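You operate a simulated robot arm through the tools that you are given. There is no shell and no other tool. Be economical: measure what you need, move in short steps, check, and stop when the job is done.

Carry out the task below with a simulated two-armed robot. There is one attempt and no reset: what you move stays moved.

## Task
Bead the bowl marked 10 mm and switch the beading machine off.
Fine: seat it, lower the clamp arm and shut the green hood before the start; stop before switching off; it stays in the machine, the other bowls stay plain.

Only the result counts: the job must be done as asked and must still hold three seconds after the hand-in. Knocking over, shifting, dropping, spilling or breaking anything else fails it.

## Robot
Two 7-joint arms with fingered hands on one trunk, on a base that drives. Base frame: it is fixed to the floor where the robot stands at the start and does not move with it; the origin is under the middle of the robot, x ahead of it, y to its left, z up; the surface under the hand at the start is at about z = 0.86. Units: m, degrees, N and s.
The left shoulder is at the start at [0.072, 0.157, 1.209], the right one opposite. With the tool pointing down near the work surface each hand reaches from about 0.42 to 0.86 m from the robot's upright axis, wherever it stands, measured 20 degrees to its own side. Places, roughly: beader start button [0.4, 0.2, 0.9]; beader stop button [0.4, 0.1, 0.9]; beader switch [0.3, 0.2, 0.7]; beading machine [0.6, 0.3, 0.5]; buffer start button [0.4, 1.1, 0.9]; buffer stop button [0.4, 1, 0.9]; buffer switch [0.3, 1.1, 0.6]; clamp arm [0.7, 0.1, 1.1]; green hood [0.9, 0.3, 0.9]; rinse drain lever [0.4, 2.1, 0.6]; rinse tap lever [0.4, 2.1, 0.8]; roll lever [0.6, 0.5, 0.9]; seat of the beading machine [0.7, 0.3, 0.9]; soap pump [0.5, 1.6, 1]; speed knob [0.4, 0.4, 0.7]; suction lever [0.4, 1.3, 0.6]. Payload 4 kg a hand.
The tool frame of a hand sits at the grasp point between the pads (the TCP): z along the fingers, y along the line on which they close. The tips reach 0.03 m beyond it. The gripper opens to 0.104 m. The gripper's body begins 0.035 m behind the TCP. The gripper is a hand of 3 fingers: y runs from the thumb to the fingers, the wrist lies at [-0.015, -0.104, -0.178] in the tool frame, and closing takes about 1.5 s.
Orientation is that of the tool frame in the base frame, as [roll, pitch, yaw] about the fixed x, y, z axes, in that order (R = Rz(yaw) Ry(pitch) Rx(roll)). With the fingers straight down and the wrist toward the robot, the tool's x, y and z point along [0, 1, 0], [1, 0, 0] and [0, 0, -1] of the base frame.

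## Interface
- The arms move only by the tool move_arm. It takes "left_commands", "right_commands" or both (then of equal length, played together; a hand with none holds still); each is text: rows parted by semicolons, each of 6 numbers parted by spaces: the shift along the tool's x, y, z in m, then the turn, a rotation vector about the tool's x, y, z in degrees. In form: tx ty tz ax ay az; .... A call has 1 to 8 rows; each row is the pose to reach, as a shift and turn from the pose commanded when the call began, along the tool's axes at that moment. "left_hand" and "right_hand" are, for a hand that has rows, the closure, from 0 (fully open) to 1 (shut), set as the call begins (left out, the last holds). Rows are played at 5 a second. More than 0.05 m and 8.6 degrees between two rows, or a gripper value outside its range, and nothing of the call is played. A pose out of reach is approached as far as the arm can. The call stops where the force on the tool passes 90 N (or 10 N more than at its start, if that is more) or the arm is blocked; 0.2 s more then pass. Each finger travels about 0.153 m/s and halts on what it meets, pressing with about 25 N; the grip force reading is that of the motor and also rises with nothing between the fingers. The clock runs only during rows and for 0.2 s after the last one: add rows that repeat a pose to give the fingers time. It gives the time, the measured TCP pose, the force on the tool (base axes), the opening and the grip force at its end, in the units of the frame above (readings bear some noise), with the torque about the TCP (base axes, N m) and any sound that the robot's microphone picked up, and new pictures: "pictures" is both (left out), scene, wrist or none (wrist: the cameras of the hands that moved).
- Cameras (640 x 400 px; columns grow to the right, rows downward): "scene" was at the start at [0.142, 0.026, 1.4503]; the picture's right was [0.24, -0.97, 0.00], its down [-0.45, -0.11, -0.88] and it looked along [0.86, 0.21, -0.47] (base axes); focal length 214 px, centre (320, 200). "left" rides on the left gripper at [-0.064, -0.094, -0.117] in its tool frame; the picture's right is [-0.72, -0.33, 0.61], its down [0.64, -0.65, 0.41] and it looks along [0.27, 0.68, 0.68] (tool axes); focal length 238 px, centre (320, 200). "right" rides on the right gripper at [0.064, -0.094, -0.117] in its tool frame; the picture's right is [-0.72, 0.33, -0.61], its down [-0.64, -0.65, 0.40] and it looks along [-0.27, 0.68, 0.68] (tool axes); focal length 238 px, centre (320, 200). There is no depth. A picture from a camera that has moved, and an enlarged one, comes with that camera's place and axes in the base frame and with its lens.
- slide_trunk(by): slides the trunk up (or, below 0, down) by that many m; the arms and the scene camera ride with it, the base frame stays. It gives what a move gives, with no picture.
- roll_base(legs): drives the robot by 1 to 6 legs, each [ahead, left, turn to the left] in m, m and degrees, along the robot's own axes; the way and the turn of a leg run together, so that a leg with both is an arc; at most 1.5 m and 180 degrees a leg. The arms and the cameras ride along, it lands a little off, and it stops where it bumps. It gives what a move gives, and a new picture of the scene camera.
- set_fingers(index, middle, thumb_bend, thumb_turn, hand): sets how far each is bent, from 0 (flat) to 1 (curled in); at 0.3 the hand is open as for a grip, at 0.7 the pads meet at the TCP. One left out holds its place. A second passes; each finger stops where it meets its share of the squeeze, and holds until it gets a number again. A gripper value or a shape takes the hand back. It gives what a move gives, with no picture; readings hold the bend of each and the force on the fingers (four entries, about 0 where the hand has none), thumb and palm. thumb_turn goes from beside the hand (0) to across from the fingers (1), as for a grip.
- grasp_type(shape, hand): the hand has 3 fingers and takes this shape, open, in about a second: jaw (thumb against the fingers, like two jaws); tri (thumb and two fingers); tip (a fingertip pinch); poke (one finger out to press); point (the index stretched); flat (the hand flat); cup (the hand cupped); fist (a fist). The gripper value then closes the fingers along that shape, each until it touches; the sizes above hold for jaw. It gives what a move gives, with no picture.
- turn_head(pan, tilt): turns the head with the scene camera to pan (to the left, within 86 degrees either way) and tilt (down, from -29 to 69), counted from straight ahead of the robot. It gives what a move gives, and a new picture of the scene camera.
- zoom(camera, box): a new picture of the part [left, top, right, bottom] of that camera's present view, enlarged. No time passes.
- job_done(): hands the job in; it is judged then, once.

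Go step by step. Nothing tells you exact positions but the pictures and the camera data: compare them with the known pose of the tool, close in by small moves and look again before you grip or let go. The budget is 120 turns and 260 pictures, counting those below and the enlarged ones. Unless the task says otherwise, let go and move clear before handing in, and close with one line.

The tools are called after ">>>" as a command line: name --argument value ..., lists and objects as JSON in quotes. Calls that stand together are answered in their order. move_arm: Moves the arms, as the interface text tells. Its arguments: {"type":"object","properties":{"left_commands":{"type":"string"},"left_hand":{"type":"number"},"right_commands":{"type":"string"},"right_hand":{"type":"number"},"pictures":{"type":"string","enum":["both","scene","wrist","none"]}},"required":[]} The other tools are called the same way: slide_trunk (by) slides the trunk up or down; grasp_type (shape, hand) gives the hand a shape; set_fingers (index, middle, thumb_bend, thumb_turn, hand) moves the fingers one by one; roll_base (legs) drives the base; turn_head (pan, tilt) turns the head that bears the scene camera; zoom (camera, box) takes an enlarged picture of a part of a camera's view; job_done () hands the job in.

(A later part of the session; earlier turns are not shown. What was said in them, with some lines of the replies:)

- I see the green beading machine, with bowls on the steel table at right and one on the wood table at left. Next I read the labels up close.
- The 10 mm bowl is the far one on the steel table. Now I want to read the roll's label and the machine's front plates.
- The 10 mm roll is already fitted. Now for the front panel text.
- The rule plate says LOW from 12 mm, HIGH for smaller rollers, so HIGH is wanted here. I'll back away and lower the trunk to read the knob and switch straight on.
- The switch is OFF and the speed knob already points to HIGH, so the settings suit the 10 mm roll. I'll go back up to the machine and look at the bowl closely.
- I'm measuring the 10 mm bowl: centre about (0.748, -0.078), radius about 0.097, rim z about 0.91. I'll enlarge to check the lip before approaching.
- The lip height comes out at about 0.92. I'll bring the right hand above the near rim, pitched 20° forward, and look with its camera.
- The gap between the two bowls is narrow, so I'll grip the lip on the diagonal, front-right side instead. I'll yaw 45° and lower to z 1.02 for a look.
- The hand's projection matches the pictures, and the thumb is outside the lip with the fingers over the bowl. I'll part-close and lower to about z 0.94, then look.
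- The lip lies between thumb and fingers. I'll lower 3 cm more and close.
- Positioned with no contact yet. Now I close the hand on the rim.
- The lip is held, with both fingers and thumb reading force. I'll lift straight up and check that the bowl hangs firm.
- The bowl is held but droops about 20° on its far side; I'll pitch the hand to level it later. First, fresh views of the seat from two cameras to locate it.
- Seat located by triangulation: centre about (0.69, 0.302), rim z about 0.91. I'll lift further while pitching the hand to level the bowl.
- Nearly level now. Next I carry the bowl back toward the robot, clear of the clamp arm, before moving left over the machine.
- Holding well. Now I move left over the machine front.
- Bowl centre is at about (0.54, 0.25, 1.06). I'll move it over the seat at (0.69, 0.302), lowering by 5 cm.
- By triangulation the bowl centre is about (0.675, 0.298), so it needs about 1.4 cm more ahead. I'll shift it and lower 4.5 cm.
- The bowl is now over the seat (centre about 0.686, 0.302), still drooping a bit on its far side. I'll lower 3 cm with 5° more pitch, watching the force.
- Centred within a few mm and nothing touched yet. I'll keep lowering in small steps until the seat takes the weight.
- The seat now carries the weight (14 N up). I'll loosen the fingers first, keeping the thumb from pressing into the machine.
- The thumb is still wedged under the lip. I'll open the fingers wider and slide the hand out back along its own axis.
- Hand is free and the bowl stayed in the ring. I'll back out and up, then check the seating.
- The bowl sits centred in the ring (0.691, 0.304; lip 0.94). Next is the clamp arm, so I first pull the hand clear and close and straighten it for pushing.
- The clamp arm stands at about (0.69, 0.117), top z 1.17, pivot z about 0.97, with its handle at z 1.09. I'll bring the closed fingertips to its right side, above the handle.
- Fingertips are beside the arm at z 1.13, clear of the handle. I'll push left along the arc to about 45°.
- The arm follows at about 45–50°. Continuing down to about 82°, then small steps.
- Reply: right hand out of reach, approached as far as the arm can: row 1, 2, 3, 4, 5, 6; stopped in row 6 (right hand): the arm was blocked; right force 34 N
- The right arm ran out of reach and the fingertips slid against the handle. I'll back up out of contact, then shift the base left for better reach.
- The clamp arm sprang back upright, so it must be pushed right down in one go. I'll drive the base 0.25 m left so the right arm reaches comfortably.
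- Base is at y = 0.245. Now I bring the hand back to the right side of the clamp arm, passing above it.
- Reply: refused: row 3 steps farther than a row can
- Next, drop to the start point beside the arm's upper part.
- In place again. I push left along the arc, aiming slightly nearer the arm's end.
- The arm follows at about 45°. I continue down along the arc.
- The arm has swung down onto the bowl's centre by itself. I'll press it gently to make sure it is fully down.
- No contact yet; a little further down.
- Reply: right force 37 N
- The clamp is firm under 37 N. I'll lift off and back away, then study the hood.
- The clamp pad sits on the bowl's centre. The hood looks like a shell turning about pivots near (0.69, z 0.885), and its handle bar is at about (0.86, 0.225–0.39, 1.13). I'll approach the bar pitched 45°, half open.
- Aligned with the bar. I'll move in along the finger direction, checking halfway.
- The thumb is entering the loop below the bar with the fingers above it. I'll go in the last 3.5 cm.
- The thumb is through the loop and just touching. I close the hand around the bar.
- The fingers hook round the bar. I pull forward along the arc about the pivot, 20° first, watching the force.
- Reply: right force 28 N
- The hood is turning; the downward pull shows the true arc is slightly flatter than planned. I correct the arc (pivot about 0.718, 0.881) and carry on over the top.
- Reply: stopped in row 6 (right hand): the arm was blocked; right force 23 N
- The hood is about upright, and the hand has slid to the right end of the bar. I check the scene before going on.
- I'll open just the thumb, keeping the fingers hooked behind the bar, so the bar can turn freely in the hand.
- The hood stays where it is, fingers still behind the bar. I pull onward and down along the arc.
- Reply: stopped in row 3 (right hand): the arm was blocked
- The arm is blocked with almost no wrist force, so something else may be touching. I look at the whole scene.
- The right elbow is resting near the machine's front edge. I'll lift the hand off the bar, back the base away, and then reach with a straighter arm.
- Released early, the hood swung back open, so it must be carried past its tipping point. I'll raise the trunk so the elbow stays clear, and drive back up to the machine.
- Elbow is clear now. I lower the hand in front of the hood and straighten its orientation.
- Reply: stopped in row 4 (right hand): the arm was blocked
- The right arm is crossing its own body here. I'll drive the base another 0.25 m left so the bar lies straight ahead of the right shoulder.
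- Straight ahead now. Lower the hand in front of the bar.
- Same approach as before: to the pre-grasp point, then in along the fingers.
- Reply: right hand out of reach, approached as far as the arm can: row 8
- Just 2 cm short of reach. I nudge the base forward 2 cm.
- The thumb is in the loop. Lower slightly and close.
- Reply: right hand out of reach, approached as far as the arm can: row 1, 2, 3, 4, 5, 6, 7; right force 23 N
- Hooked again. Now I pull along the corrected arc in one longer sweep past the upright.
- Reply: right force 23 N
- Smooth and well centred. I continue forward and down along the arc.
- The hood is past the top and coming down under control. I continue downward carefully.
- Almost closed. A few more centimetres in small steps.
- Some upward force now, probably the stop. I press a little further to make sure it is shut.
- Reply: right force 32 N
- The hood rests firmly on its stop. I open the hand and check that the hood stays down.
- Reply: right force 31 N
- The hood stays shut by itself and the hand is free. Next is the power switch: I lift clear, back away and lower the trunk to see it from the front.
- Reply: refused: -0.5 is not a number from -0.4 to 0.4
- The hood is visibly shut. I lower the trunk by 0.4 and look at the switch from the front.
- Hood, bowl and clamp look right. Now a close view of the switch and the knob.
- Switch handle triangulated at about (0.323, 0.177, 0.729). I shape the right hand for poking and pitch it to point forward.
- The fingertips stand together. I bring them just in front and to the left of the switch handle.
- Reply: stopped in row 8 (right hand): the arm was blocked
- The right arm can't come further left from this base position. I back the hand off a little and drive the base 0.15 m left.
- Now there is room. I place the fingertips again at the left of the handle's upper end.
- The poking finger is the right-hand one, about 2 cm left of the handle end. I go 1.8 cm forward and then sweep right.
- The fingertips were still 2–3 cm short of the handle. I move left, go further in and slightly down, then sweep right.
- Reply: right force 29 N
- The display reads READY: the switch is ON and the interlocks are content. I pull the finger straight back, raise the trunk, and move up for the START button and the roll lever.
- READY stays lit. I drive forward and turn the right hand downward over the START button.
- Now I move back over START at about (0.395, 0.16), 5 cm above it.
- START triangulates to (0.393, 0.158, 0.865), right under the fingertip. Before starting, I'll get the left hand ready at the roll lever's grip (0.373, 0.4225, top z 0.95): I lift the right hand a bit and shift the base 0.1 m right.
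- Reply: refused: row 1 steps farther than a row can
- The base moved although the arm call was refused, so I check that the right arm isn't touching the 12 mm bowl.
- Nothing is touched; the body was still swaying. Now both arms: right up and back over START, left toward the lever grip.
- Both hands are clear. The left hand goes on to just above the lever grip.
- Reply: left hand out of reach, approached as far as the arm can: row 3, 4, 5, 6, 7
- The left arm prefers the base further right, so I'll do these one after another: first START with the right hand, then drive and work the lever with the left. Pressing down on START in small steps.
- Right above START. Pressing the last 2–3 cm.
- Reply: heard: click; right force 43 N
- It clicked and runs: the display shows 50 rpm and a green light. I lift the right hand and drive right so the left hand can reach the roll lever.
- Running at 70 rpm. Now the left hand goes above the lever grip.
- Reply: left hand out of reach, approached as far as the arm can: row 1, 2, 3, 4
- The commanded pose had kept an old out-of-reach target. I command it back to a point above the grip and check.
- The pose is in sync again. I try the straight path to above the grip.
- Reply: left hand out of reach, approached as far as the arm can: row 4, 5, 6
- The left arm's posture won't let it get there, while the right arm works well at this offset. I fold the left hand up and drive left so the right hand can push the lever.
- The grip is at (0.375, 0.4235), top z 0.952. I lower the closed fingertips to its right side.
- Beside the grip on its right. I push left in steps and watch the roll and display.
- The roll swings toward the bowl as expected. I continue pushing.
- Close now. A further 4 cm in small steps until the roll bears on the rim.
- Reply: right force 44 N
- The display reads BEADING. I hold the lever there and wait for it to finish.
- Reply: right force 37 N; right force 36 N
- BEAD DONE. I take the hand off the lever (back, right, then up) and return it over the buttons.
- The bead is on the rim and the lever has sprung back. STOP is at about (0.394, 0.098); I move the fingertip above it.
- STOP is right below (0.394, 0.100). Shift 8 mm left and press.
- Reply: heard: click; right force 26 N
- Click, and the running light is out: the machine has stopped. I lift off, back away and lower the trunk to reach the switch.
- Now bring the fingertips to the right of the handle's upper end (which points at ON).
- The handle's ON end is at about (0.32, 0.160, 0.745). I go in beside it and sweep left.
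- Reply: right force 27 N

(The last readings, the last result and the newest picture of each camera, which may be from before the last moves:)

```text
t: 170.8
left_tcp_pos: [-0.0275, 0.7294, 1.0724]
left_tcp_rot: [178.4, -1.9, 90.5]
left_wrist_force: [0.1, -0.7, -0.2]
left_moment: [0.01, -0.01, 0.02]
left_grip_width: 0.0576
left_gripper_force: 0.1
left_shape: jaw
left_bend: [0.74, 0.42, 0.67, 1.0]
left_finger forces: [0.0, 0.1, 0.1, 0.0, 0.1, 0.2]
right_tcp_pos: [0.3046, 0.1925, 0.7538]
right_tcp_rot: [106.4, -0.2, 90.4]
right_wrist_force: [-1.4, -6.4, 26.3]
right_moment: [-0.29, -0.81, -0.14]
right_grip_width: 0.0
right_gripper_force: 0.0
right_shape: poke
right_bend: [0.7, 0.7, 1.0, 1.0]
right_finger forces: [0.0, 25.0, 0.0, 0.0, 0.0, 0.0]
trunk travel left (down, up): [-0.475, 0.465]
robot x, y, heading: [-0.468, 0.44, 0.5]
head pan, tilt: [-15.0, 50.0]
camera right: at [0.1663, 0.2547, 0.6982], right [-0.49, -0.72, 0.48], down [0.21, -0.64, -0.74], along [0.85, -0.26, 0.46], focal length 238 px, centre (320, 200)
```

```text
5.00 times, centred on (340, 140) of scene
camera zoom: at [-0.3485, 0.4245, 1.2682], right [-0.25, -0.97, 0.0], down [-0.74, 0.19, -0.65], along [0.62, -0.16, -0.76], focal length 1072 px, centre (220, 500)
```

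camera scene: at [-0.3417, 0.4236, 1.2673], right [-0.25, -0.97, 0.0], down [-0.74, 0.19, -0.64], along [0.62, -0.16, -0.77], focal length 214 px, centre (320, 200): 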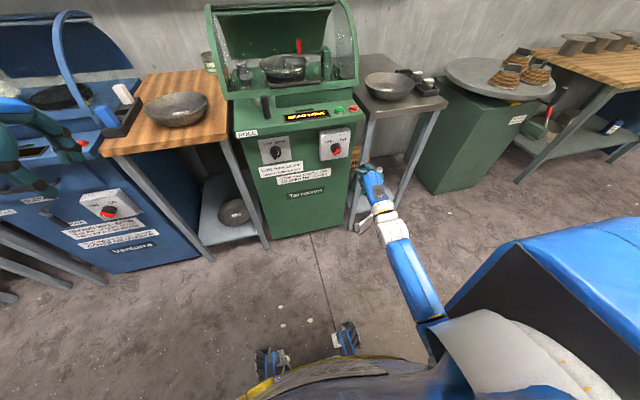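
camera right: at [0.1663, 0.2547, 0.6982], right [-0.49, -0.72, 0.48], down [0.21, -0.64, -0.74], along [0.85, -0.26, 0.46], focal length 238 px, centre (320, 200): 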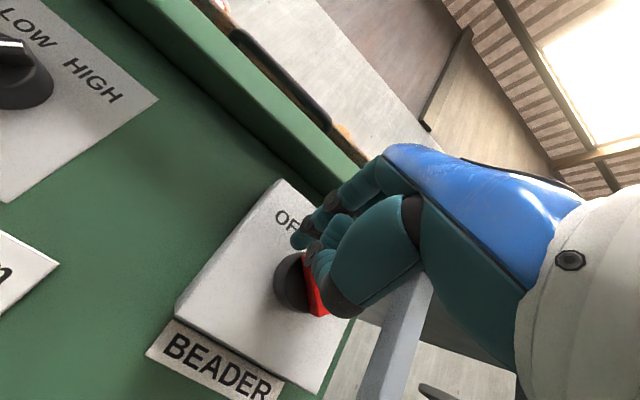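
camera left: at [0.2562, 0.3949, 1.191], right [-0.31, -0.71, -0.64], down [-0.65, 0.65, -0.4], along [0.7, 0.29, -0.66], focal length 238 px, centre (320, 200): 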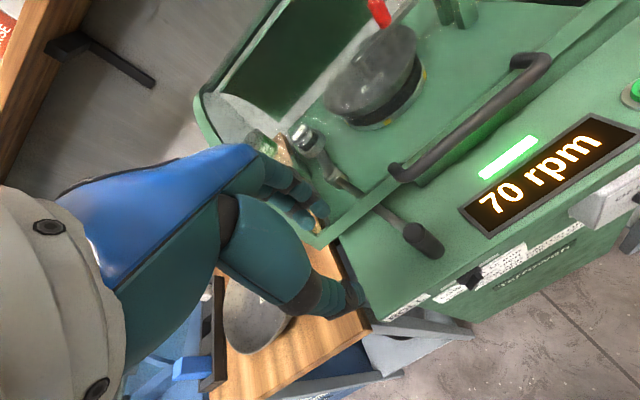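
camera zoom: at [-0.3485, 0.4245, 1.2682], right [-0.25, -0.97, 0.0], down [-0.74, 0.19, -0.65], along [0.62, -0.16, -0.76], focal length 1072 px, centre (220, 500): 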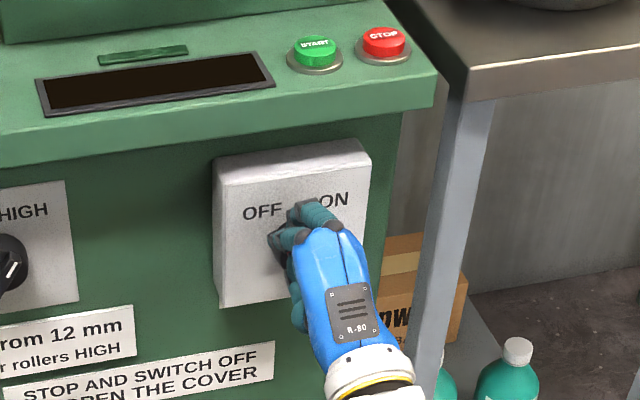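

The display is dark, so the power is off. I withdraw the hand straight back and verify everything.

>>> move_arm --right_commands "0 0.004 -0.02 0 0 0; 0 0.002 -0.05 0 0 0; 0 0 -0.09 0 0 0; 0 0 -0.13 0 0 0" --pictures "none"

>>> roll_base --legs '[[-0.2, -0.1, 0]]'

>>> turn_head --pan 0 --tilt 25

>>> zoom --camera "scene" --box '[240, 110, 440, 260]'

```text
t: 171.8
left_tcp_pos: [-0.0233, 0.7295, 1.071]
left_tcp_rot: [178.6, -1.8, 90.3]
left_wrist_force: [-0.8, -0.1, 0.1]
left_moment: [0.01, 0.01, 0.0]
left_grip_width: 0.0574
left_gripper_force: 0.0
left_shape: jaw
left_bend: [0.74, 0.42, 0.67, 1.0]
left_finger forces: [0.1, 0.1, 0.1, 0.0, 0.1, 0.1]
right_tcp_pos: [0.1801, 0.1873, 0.7869]
right_tcp_rot: [107.3, -0.2, 90.3]
right_wrist_force: [-0.1, -1.1, 0.6]
right_moment: [-0.01, 0.01, 0.0]
right_grip_width: 0.0001
right_gripper_force: 0.0
right_shape: poke
right_bend: [0.7, 0.7, 1.0, 1.0]
right_finger forces: [0.0, 0.0, 0.1, 0.1, 0.0, 0.0]
trunk travel left (down, up): [-0.475, 0.465]
robot x, y, heading: [-0.4694, 0.438, 0.3]
head pan, tilt: [-15.0, 50.0]
```

```text
t: 173.5
left_tcp_pos: [-0.2258, 0.6311, 1.0691]
left_tcp_rot: [178.7, -1.7, 90.4]
left_wrist_force: [0.1, 0.0, -0.4]
left_moment: [0.01, 0.01, -0.01]
left_grip_width: 0.0574
left_gripper_force: 0.0
left_shape: jaw
left_bend: [0.74, 0.42, 0.67, 1.0]
left_finger forces: [0.0, 0.1, 0.0, 0.0, 0.1, 0.0]
right_tcp_pos: [-0.0194, 0.0895, 0.7874]
right_tcp_rot: [107.3, -0.1, 90.4]
right_wrist_force: [-0.4, 0.0, -0.4]
right_moment: [0.01, 0.0, -0.02]
right_grip_width: 0.0
right_gripper_force: 0.0
right_shape: poke
right_bend: [0.7, 0.7, 1.0, 1.0]
right_finger forces: [0.0, 0.0, 0.0, 0.0, 0.1, 0.0]
trunk travel left (down, up): [-0.475, 0.465]
robot x, y, heading: [-0.6702, 0.3417, 0.5]
head pan, tilt: [-15.0, 50.0]
camera scene: at [-0.5437, 0.3281, 1.2673], right [-0.25, -0.97, 0.0], down [-0.74, 0.19, -0.64], along [0.62, -0.17, -0.77], focal length 214 px, centre (320, 200)
```

scene: 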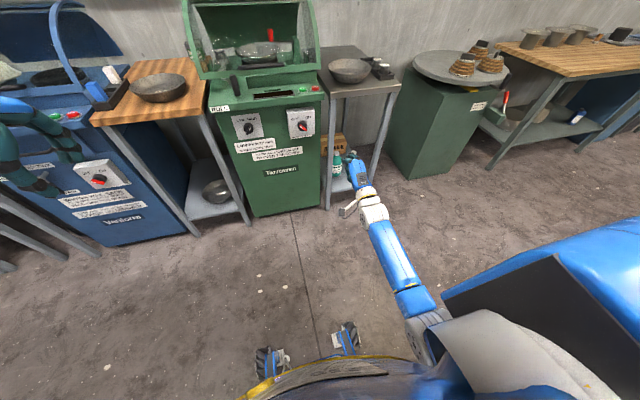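

```text
t: 174.4
left_tcp_pos: [-0.2274, 0.6285, 1.0706]
left_tcp_rot: [178.7, -2.0, 90.4]
left_wrist_force: [0.4, -0.2, -1.1]
left_moment: [0.0, 0.0, -0.01]
left_grip_width: 0.0574
left_gripper_force: 0.1
left_shape: jaw
left_bend: [0.74, 0.42, 0.67, 1.0]
left_finger forces: [0.1, 0.0, 0.0, 0.0, 0.1, 0.1]
right_tcp_pos: [-0.0208, 0.0874, 0.7861]
right_tcp_rot: [107.3, -0.3, 90.2]
right_wrist_force: [0.1, -0.2, 0.7]
right_moment: [0.0, 0.01, -0.01]
right_grip_width: 0.0
right_gripper_force: 0.1
right_shape: poke
right_bend: [0.7, 0.7, 1.0, 1.0]
right_finger forces: [0.0, 0.0, 0.0, 0.0, 0.0, 0.1]
trunk travel left (down, up): [-0.475, 0.465]
robot x, y, heading: [-0.6704, 0.3423, 0.4]
head pan, tilt: [0.0, 25.0]
camera scene: at [-0.5262, 0.3441, 1.3046], right [0.0, -1.0, 0.0], down [-0.42, 0.0, -0.91], along [0.91, 0.0, -0.42], focal length 214 px, centre (320, 200)
```

scene: 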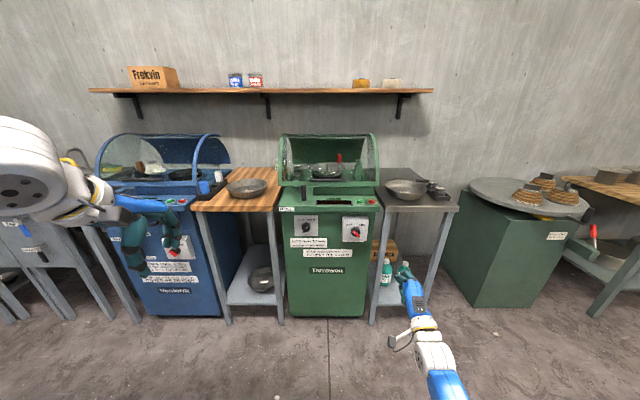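

```text
2.67 times, centred on (340, 185) of scene
camera zoom: at [-0.5262, 0.3441, 1.3046], right [0.0, -1.0, 0.0], down [-0.42, 0.0, -0.91], along [0.91, 0.0, -0.42], focal length 572 px, centre (267, 240)
```

zoom: 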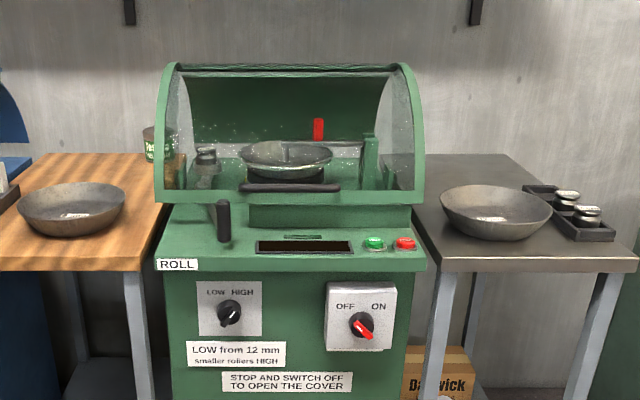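

The switch points to OFF and the display is dark. The beaded 10 mm bowl sits clamped under the shut hood, the other bowls are untouched, and both hands are clear, so I hand in.

>>> job_done

```text
The job is handed in.
```

The 10 mm bowl is beaded and still clamped in the machine under the shut hood. I stopped the machine before switching it off, and the other bowls are still plain.
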